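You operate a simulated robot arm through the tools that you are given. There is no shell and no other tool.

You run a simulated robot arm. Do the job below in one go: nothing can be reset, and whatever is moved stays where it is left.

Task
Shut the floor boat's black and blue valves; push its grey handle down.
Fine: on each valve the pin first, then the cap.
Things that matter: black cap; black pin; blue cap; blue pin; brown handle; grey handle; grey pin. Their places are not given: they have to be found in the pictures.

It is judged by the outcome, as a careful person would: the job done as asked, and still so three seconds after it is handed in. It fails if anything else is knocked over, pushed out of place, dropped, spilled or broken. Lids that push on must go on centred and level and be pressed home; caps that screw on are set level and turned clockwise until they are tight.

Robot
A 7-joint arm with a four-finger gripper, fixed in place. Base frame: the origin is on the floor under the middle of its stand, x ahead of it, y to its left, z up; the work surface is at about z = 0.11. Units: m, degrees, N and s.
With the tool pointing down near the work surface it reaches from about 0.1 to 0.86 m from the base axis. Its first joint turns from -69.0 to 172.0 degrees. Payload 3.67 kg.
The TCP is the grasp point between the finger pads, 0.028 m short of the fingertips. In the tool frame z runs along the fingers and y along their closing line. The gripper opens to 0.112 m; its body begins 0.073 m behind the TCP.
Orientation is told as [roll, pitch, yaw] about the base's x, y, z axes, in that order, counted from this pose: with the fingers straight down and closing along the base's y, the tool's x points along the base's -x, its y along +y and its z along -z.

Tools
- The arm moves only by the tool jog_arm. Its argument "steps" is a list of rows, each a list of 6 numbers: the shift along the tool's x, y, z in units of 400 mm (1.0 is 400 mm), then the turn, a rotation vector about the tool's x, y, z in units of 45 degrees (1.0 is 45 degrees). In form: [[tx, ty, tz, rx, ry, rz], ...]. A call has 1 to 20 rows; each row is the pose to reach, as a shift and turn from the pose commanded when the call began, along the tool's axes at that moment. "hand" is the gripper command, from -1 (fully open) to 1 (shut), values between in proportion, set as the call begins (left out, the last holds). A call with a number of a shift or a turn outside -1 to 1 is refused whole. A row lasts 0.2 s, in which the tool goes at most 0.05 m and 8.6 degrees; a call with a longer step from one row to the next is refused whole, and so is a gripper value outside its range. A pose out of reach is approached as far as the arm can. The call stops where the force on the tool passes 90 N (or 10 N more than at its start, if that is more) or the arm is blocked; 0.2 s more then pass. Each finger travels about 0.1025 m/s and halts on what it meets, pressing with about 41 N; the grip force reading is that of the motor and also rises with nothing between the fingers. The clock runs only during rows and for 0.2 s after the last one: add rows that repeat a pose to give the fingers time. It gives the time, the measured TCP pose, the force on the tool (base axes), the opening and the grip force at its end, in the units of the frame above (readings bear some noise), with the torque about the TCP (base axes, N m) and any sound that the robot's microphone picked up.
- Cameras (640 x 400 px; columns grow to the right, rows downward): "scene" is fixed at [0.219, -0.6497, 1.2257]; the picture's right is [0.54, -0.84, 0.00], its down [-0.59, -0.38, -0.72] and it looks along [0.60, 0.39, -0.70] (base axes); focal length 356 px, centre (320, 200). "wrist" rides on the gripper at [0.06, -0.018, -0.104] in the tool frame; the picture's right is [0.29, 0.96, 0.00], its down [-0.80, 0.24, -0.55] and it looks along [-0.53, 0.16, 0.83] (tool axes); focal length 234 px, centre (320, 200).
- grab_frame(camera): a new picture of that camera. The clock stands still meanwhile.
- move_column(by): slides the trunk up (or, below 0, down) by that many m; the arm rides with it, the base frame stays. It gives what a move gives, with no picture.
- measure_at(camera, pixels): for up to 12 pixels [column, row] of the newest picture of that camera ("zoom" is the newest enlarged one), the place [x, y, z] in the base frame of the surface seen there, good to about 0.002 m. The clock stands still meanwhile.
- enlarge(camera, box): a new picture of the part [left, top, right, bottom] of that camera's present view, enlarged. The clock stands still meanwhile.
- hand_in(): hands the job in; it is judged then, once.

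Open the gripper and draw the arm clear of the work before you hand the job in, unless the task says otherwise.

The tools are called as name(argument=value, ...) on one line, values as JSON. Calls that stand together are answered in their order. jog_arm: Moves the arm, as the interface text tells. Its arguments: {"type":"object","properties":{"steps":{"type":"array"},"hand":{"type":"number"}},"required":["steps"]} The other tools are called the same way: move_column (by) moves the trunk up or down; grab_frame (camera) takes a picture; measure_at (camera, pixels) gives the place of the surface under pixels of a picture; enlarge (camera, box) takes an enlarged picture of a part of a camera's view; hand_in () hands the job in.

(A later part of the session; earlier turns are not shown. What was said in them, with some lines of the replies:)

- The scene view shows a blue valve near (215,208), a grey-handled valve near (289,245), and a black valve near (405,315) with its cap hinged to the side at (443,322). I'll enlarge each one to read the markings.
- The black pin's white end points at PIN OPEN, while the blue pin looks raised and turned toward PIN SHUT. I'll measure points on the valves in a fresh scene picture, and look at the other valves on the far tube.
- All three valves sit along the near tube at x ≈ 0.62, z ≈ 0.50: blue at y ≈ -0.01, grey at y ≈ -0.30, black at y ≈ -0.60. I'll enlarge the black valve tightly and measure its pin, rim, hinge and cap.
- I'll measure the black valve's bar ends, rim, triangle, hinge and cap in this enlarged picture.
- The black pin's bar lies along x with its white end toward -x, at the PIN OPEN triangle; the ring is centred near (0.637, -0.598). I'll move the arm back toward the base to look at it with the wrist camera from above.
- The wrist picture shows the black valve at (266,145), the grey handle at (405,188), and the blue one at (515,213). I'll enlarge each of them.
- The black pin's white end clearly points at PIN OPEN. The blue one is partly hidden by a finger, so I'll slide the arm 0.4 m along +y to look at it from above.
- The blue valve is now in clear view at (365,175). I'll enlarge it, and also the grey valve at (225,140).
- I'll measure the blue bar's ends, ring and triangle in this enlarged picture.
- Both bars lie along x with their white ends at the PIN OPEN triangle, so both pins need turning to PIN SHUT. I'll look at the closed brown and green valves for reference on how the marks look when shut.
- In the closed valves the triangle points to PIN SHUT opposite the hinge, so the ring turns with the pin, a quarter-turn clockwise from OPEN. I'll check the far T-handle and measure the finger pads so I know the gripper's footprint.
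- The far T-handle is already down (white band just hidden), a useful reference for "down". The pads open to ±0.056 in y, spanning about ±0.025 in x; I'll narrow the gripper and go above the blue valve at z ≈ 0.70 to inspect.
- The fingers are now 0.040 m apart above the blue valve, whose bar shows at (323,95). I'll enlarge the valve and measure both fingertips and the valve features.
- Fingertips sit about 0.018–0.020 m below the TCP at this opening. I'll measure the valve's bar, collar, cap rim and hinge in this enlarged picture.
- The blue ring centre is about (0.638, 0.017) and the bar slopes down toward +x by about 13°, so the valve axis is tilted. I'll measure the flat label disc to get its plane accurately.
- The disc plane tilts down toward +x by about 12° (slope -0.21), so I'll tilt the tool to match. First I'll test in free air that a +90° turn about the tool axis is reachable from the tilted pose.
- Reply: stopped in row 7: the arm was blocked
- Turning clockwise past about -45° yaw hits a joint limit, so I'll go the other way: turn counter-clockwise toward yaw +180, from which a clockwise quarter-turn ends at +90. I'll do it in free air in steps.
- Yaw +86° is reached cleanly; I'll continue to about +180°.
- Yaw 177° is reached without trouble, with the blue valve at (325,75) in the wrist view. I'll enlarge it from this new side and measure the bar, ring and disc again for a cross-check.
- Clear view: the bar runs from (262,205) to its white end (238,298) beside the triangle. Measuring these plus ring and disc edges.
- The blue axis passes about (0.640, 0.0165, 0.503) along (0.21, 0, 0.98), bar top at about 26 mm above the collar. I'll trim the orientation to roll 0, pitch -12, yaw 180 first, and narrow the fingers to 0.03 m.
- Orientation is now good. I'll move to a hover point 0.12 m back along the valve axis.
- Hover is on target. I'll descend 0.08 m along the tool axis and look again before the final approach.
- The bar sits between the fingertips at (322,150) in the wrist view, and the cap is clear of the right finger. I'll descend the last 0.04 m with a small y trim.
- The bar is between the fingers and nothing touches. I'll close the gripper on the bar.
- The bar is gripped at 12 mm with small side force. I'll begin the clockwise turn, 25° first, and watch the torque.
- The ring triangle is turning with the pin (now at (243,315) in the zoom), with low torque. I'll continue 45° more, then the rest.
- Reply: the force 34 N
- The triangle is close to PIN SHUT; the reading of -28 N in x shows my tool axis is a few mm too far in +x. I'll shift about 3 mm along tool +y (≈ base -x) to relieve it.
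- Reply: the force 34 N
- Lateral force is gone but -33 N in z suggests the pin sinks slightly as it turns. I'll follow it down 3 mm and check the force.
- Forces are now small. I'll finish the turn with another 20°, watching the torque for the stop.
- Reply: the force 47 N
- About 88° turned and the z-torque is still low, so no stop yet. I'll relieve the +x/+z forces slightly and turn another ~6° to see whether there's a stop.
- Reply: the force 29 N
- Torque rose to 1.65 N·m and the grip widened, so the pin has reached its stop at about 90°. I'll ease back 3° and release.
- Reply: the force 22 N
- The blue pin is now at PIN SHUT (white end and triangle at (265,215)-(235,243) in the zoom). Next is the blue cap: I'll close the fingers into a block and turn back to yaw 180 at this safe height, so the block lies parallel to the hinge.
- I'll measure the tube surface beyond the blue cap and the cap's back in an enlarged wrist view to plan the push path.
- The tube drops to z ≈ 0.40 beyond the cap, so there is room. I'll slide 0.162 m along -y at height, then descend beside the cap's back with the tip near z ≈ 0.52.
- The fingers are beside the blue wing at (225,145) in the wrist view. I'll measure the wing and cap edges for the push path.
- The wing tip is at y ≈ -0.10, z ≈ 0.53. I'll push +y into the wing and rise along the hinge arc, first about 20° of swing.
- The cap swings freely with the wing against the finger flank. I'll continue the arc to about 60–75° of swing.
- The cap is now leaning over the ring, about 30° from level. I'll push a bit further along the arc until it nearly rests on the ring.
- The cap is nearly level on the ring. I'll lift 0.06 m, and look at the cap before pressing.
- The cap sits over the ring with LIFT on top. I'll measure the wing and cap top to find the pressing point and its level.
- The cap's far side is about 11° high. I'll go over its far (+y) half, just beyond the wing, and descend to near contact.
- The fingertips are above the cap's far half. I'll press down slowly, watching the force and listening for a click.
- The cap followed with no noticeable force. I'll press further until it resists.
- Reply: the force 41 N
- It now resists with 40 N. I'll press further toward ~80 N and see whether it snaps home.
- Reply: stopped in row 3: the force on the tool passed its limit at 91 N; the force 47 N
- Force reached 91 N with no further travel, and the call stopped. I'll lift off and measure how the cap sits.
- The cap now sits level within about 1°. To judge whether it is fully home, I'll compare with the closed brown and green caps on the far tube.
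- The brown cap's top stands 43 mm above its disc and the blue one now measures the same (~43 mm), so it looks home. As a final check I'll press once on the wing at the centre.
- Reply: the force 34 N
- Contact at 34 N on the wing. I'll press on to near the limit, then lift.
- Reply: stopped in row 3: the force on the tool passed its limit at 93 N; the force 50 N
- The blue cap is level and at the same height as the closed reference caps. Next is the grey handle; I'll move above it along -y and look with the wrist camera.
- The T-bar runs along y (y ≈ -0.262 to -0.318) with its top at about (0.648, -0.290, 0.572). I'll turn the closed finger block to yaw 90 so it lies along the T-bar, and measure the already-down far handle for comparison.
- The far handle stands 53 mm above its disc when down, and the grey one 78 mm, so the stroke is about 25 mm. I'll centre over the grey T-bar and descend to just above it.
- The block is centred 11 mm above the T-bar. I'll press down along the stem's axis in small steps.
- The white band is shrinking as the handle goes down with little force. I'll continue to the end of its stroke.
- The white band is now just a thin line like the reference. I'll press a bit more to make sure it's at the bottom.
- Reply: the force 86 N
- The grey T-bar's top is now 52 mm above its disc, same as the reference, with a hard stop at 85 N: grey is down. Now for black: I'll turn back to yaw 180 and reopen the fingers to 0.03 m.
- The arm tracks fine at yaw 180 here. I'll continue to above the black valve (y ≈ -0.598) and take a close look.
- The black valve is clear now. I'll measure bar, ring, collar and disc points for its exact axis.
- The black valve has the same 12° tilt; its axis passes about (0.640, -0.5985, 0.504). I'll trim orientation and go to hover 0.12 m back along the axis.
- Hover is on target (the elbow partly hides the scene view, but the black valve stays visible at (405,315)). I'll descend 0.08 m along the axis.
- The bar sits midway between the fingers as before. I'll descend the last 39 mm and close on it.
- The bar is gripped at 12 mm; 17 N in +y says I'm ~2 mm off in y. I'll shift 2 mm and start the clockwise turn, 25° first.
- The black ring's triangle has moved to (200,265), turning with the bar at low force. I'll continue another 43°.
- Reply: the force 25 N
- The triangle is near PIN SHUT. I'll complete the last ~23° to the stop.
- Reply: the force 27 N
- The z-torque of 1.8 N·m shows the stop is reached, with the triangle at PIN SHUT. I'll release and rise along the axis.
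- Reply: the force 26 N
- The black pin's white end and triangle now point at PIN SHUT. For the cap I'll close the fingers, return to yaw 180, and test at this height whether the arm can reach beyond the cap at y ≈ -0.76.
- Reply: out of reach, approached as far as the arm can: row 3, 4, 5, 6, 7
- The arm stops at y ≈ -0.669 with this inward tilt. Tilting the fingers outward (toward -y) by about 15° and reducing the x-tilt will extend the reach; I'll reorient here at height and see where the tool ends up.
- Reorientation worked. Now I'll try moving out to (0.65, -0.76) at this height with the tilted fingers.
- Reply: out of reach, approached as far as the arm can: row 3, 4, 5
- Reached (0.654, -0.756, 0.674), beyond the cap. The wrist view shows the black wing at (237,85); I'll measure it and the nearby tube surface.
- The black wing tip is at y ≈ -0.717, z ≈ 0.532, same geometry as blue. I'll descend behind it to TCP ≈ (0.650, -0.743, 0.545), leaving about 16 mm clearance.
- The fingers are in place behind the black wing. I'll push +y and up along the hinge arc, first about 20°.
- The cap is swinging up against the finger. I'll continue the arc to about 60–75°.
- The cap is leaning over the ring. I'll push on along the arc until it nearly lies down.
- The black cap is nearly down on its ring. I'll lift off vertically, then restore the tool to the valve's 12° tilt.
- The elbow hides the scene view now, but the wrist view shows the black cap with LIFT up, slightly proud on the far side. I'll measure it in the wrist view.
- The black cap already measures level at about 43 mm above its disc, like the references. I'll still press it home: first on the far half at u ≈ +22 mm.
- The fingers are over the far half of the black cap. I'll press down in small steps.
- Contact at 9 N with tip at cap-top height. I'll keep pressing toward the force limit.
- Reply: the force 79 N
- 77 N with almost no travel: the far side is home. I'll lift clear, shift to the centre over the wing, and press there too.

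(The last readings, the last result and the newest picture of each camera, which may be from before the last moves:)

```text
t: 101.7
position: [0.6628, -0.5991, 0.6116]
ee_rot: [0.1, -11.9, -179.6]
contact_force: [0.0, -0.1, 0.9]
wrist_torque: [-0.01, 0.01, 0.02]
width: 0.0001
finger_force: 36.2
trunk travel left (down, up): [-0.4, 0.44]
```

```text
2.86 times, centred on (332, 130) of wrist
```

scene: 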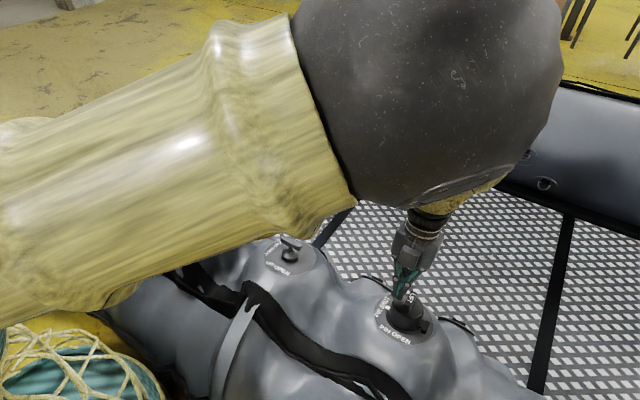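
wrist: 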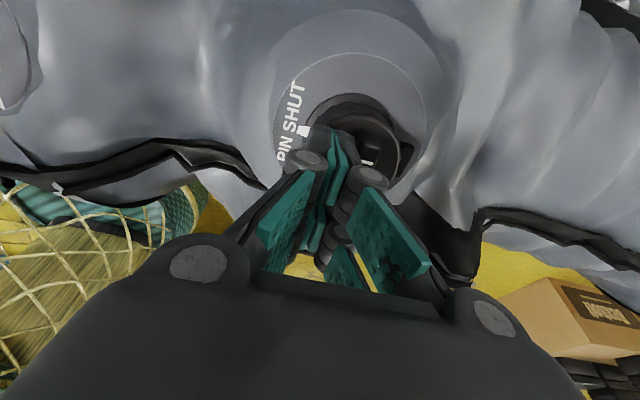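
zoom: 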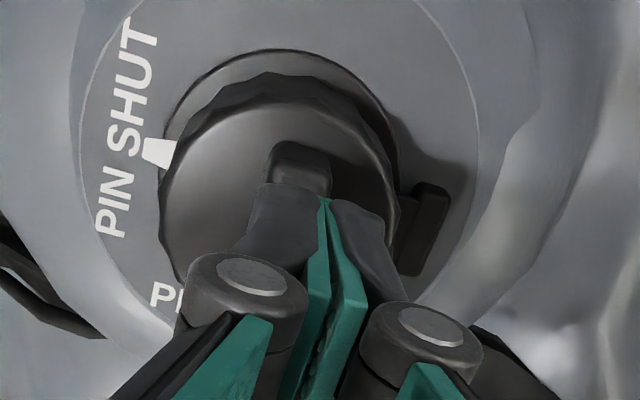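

Centred over the wing with about 25 mm to go. I'll press down slowly.

jog_arm(steps=[[0, 0, 0.02, 0, 0, 0], [0, 0, 0.04, 0, 0, 0], [0, 0, 0.055, 0, 0, 0], [0, 0, 0.062, 0, 0, 0], [0, 0, 0.069, 0, 0, 0], [0, 0, 0.076, 0, 0, 0], [0, 0, 0.082, 0, 0, 0], [0, 0, 0.086, 0, 0, 0]])

enlarge(camera="scene", box=[352, 270, 480, 350])

```text
t: 103.5
position: [0.6557, -0.5994, 0.5827]
ee_rot: [0.2, -11.5, -179.7]
contact_force: [-0.2, -5.5, 40.0]
wrist_torque: [-0.03, -0.07, 0.13]
width: 0.0058
finger_force: 35.8
trunk travel left (down, up): [-0.4, 0.44]
```

```text
5.00 times, centred on (416, 310) of scene
```

zoom: 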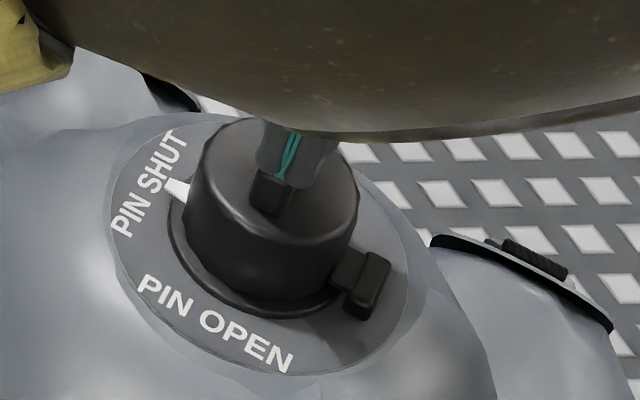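

It's at 40 N on the wing and centred. I'll press a little more toward the limit, then lift away.

jog_arm(steps=[[0, 0, 0.005, 0, 0, 0], [0, 0, 0.01, 0, 0, 0], [0, 0, 0.014, 0, 0, 0]])

jog_arm(steps=[[0, 0, -0.05, 0, 0, 0], [0, 0, -0.12, 0, 0, 0], [0, 0, -0.22, 0, 0, 0], [0, 0, -0.32, 0, 0, 0], [0, 0, -0.42, 0, 0, 0], [0, 0, -0.42, 0, 0, 0]])

grab_frame(camera="scene")

enlarge(camera="wrist", box=[220, 60, 444, 200])

```text
t: 104.3
position: [0.6582, -0.5995, 0.5833]
ee_rot: [0.4, -11.1, -179.8]
contact_force: [-10.3, -5.3, 49.7]
wrist_torque: [-0.08, 1.45, 0.19]
width: 0.0062
finger_force: 35.6
trunk travel left (down, up): [-0.4, 0.44]
stopped in row 3: the force on the tool passed its limit at 91 N (the readings are from after the stop); the commanded pose is now the measured one
```

```text
t: 105.8
position: [0.6929, -0.5986, 0.7394]
ee_rot: [0.2, -11.5, -179.6]
contact_force: [0.4, 0.0, -0.5]
wrist_torque: [0.01, 0.02, -0.01]
width: 0.0
finger_force: 36.2
trunk travel left (down, up): [-0.4, 0.44]
```

```text
taken
```

scene: 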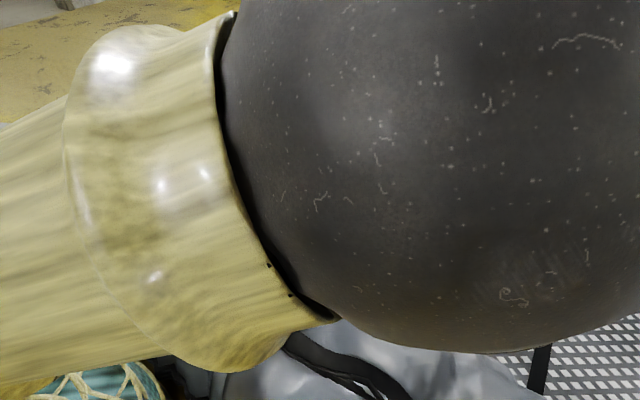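

```text
2.86 times, centred on (332, 130) of wrist
```

zoom: 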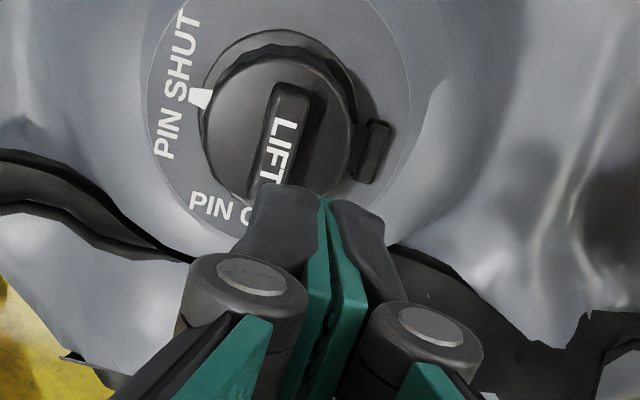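

Both presses held at 91 N without travel and the black cap is level. I'll withdraw the arm: slide 0.36 m along +y at this height, then raise and open the gripper, so the scene camera can see everything.

jog_arm(steps=[[0, -0.1, 0, 0, 0, 0], [0, -0.2, 0, 0, 0, 0], [0, -0.3, 0, 0, 0, 0], [0, -0.4, -0.04, 0, 0, 0], [0, -0.5, -0.08, 0, 0, 0], [0, -0.6, -0.12, 0, 0, 0], [0, -0.7, -0.16, 0, 0, 0], [0, -0.8, -0.2, 0, 0, 0], [0, -0.9, -0.24, 0, 0, 0], [0, -0.9, -0.3, 0, 0, 0], [0, -0.9, -0.3, 0, 0, 0]], hand=-1)

grab_frame(camera="scene")

enlarge(camera="scene", box=[360, 275, 472, 350])

measure_at(camera="zoom", pixels=[[200, 150], [190, 175], [220, 205], [260, 215], [300, 200], [310, 160], [230, 130], [250, 140], [330, 195], [215, 220], [270, 100], [240, 180]])

```text
t: 108.2
position: [0.7123, -0.2357, 0.8541]
ee_rot: [0.2, -11.5, -179.6]
contact_force: [-0.5, 0.7, 0.1]
wrist_torque: [-0.01, 0.0, 0.01]
width: 0.112
finger_force: 0.0
trunk travel left (down, up): [-0.4, 0.44]
```

```text
taken
```

scene: 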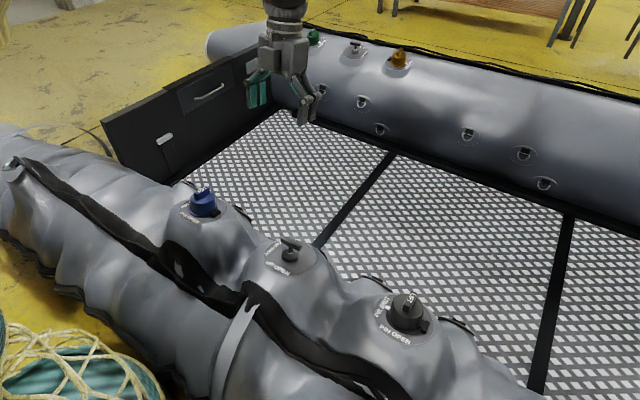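

```text
5.33 times, centred on (416, 312) of scene
```

zoom: 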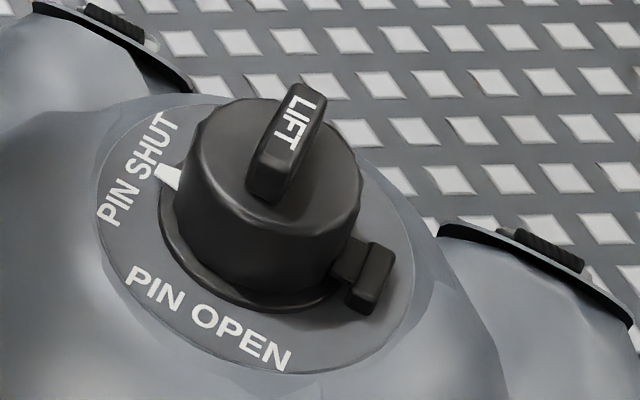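

```text
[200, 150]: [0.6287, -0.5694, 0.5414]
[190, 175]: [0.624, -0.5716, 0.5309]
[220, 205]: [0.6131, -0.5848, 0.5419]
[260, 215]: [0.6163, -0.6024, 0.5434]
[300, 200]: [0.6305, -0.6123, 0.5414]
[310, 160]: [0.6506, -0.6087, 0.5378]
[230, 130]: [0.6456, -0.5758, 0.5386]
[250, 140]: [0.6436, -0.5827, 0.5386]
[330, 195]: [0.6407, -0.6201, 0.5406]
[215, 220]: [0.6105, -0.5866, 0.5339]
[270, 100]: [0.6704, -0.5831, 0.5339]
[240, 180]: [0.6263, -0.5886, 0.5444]
```

The black cap is level and seated with its triangle at PIN SHUT. I'll do a last check on the blue and grey valves from both cameras.

enlarge(camera="scene", box=[165, 170, 325, 280])

grab_frame(camera="wrist")

```text
3.64 times, centred on (245, 225) of scene
```

zoom: 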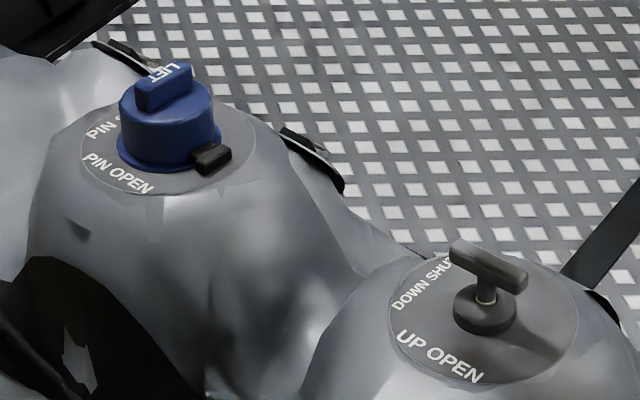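

```text
taken
```

wrist: 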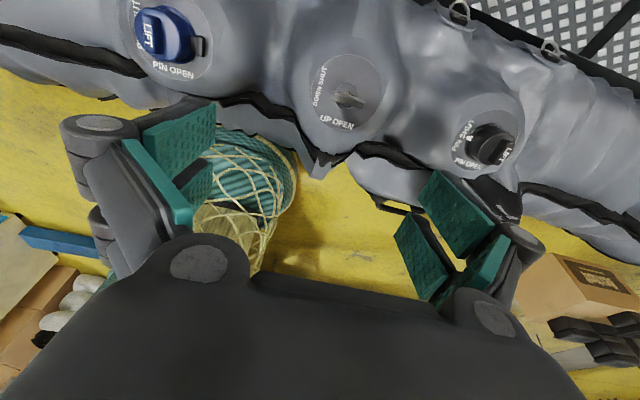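

I'll zoom in on the grey handle and the blue valve once more to be sure that nothing has sprung back.

enlarge(camera="scene", box=[260, 225, 324, 265])

measure_at(camera="zoom", pixels=[[250, 160], [330, 190], [390, 220], [290, 175], [300, 280]])

enlarge(camera="wrist", box=[110, 0, 222, 70])

enlarge(camera="wrist", box=[300, 50, 396, 140])

```text
10.00 times, centred on (292, 245) of scene
```

zoom: 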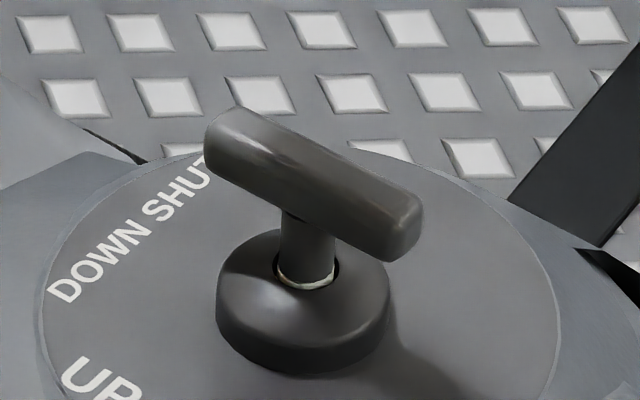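

```text
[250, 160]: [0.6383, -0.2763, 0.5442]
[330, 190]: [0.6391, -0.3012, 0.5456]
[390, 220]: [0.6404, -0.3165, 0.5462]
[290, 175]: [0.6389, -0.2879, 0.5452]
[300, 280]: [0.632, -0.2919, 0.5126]
```

```text
5.71 times, centred on (166, 35) of wrist
```

zoom: 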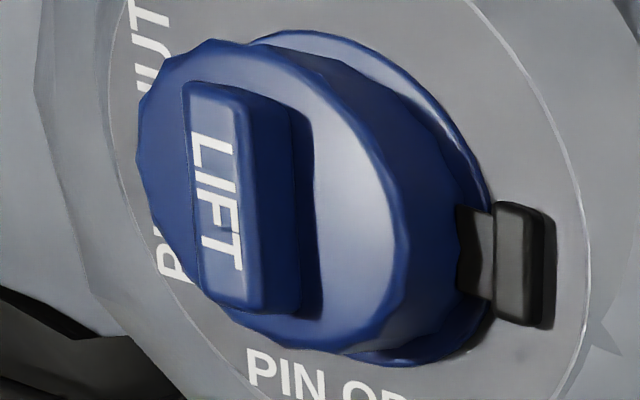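

```text
4.44 times, centred on (348, 95) of wrist
```

zoom: 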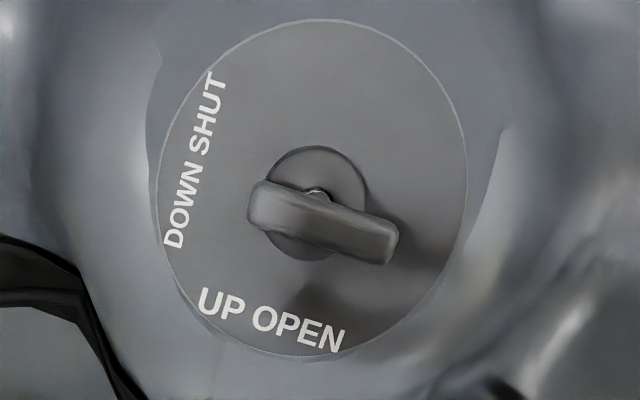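

Everything holds: grey is down with only a thin white ring showing, like the reference, and the blue and black pins are at SHUT under level, seated caps. The gripper is open and well clear at z ≈ 0.85, so I'm handing in.

hand_in()

```text
The job is handed in.
```

The blue and black valves are shut and the grey handle is down, and I've handed the job in. The result hasn't come back yet.

- **Blue valve:** I turned the pin a quarter turn clockwise from PIN OPEN to its stop at PIN SHUT. I then swung the cap over and pressed it to about 90 N. It sits level, about 43 mm above its disc, the same height as the closed brown cap on the far tube.
- **Black valve:** I did the same, pin first and then cap. The cap is level, about 44 mm above its disc, and the pin's mark points to PIN SHUT.
- **Grey handle:** I pushed it to a hard stop at 85 N. Its T-bar is 52 mm above its disc, against 53 mm for the far handle that was already down.

In the last pictures nothing had sprung back and I saw nothing else out of place. I didn't touch the valves or the handle on the far tube. The microphone picked up no click when the caps went on, so I judged them seated by height, level and resistance. The gripper is open and clear of the boat.
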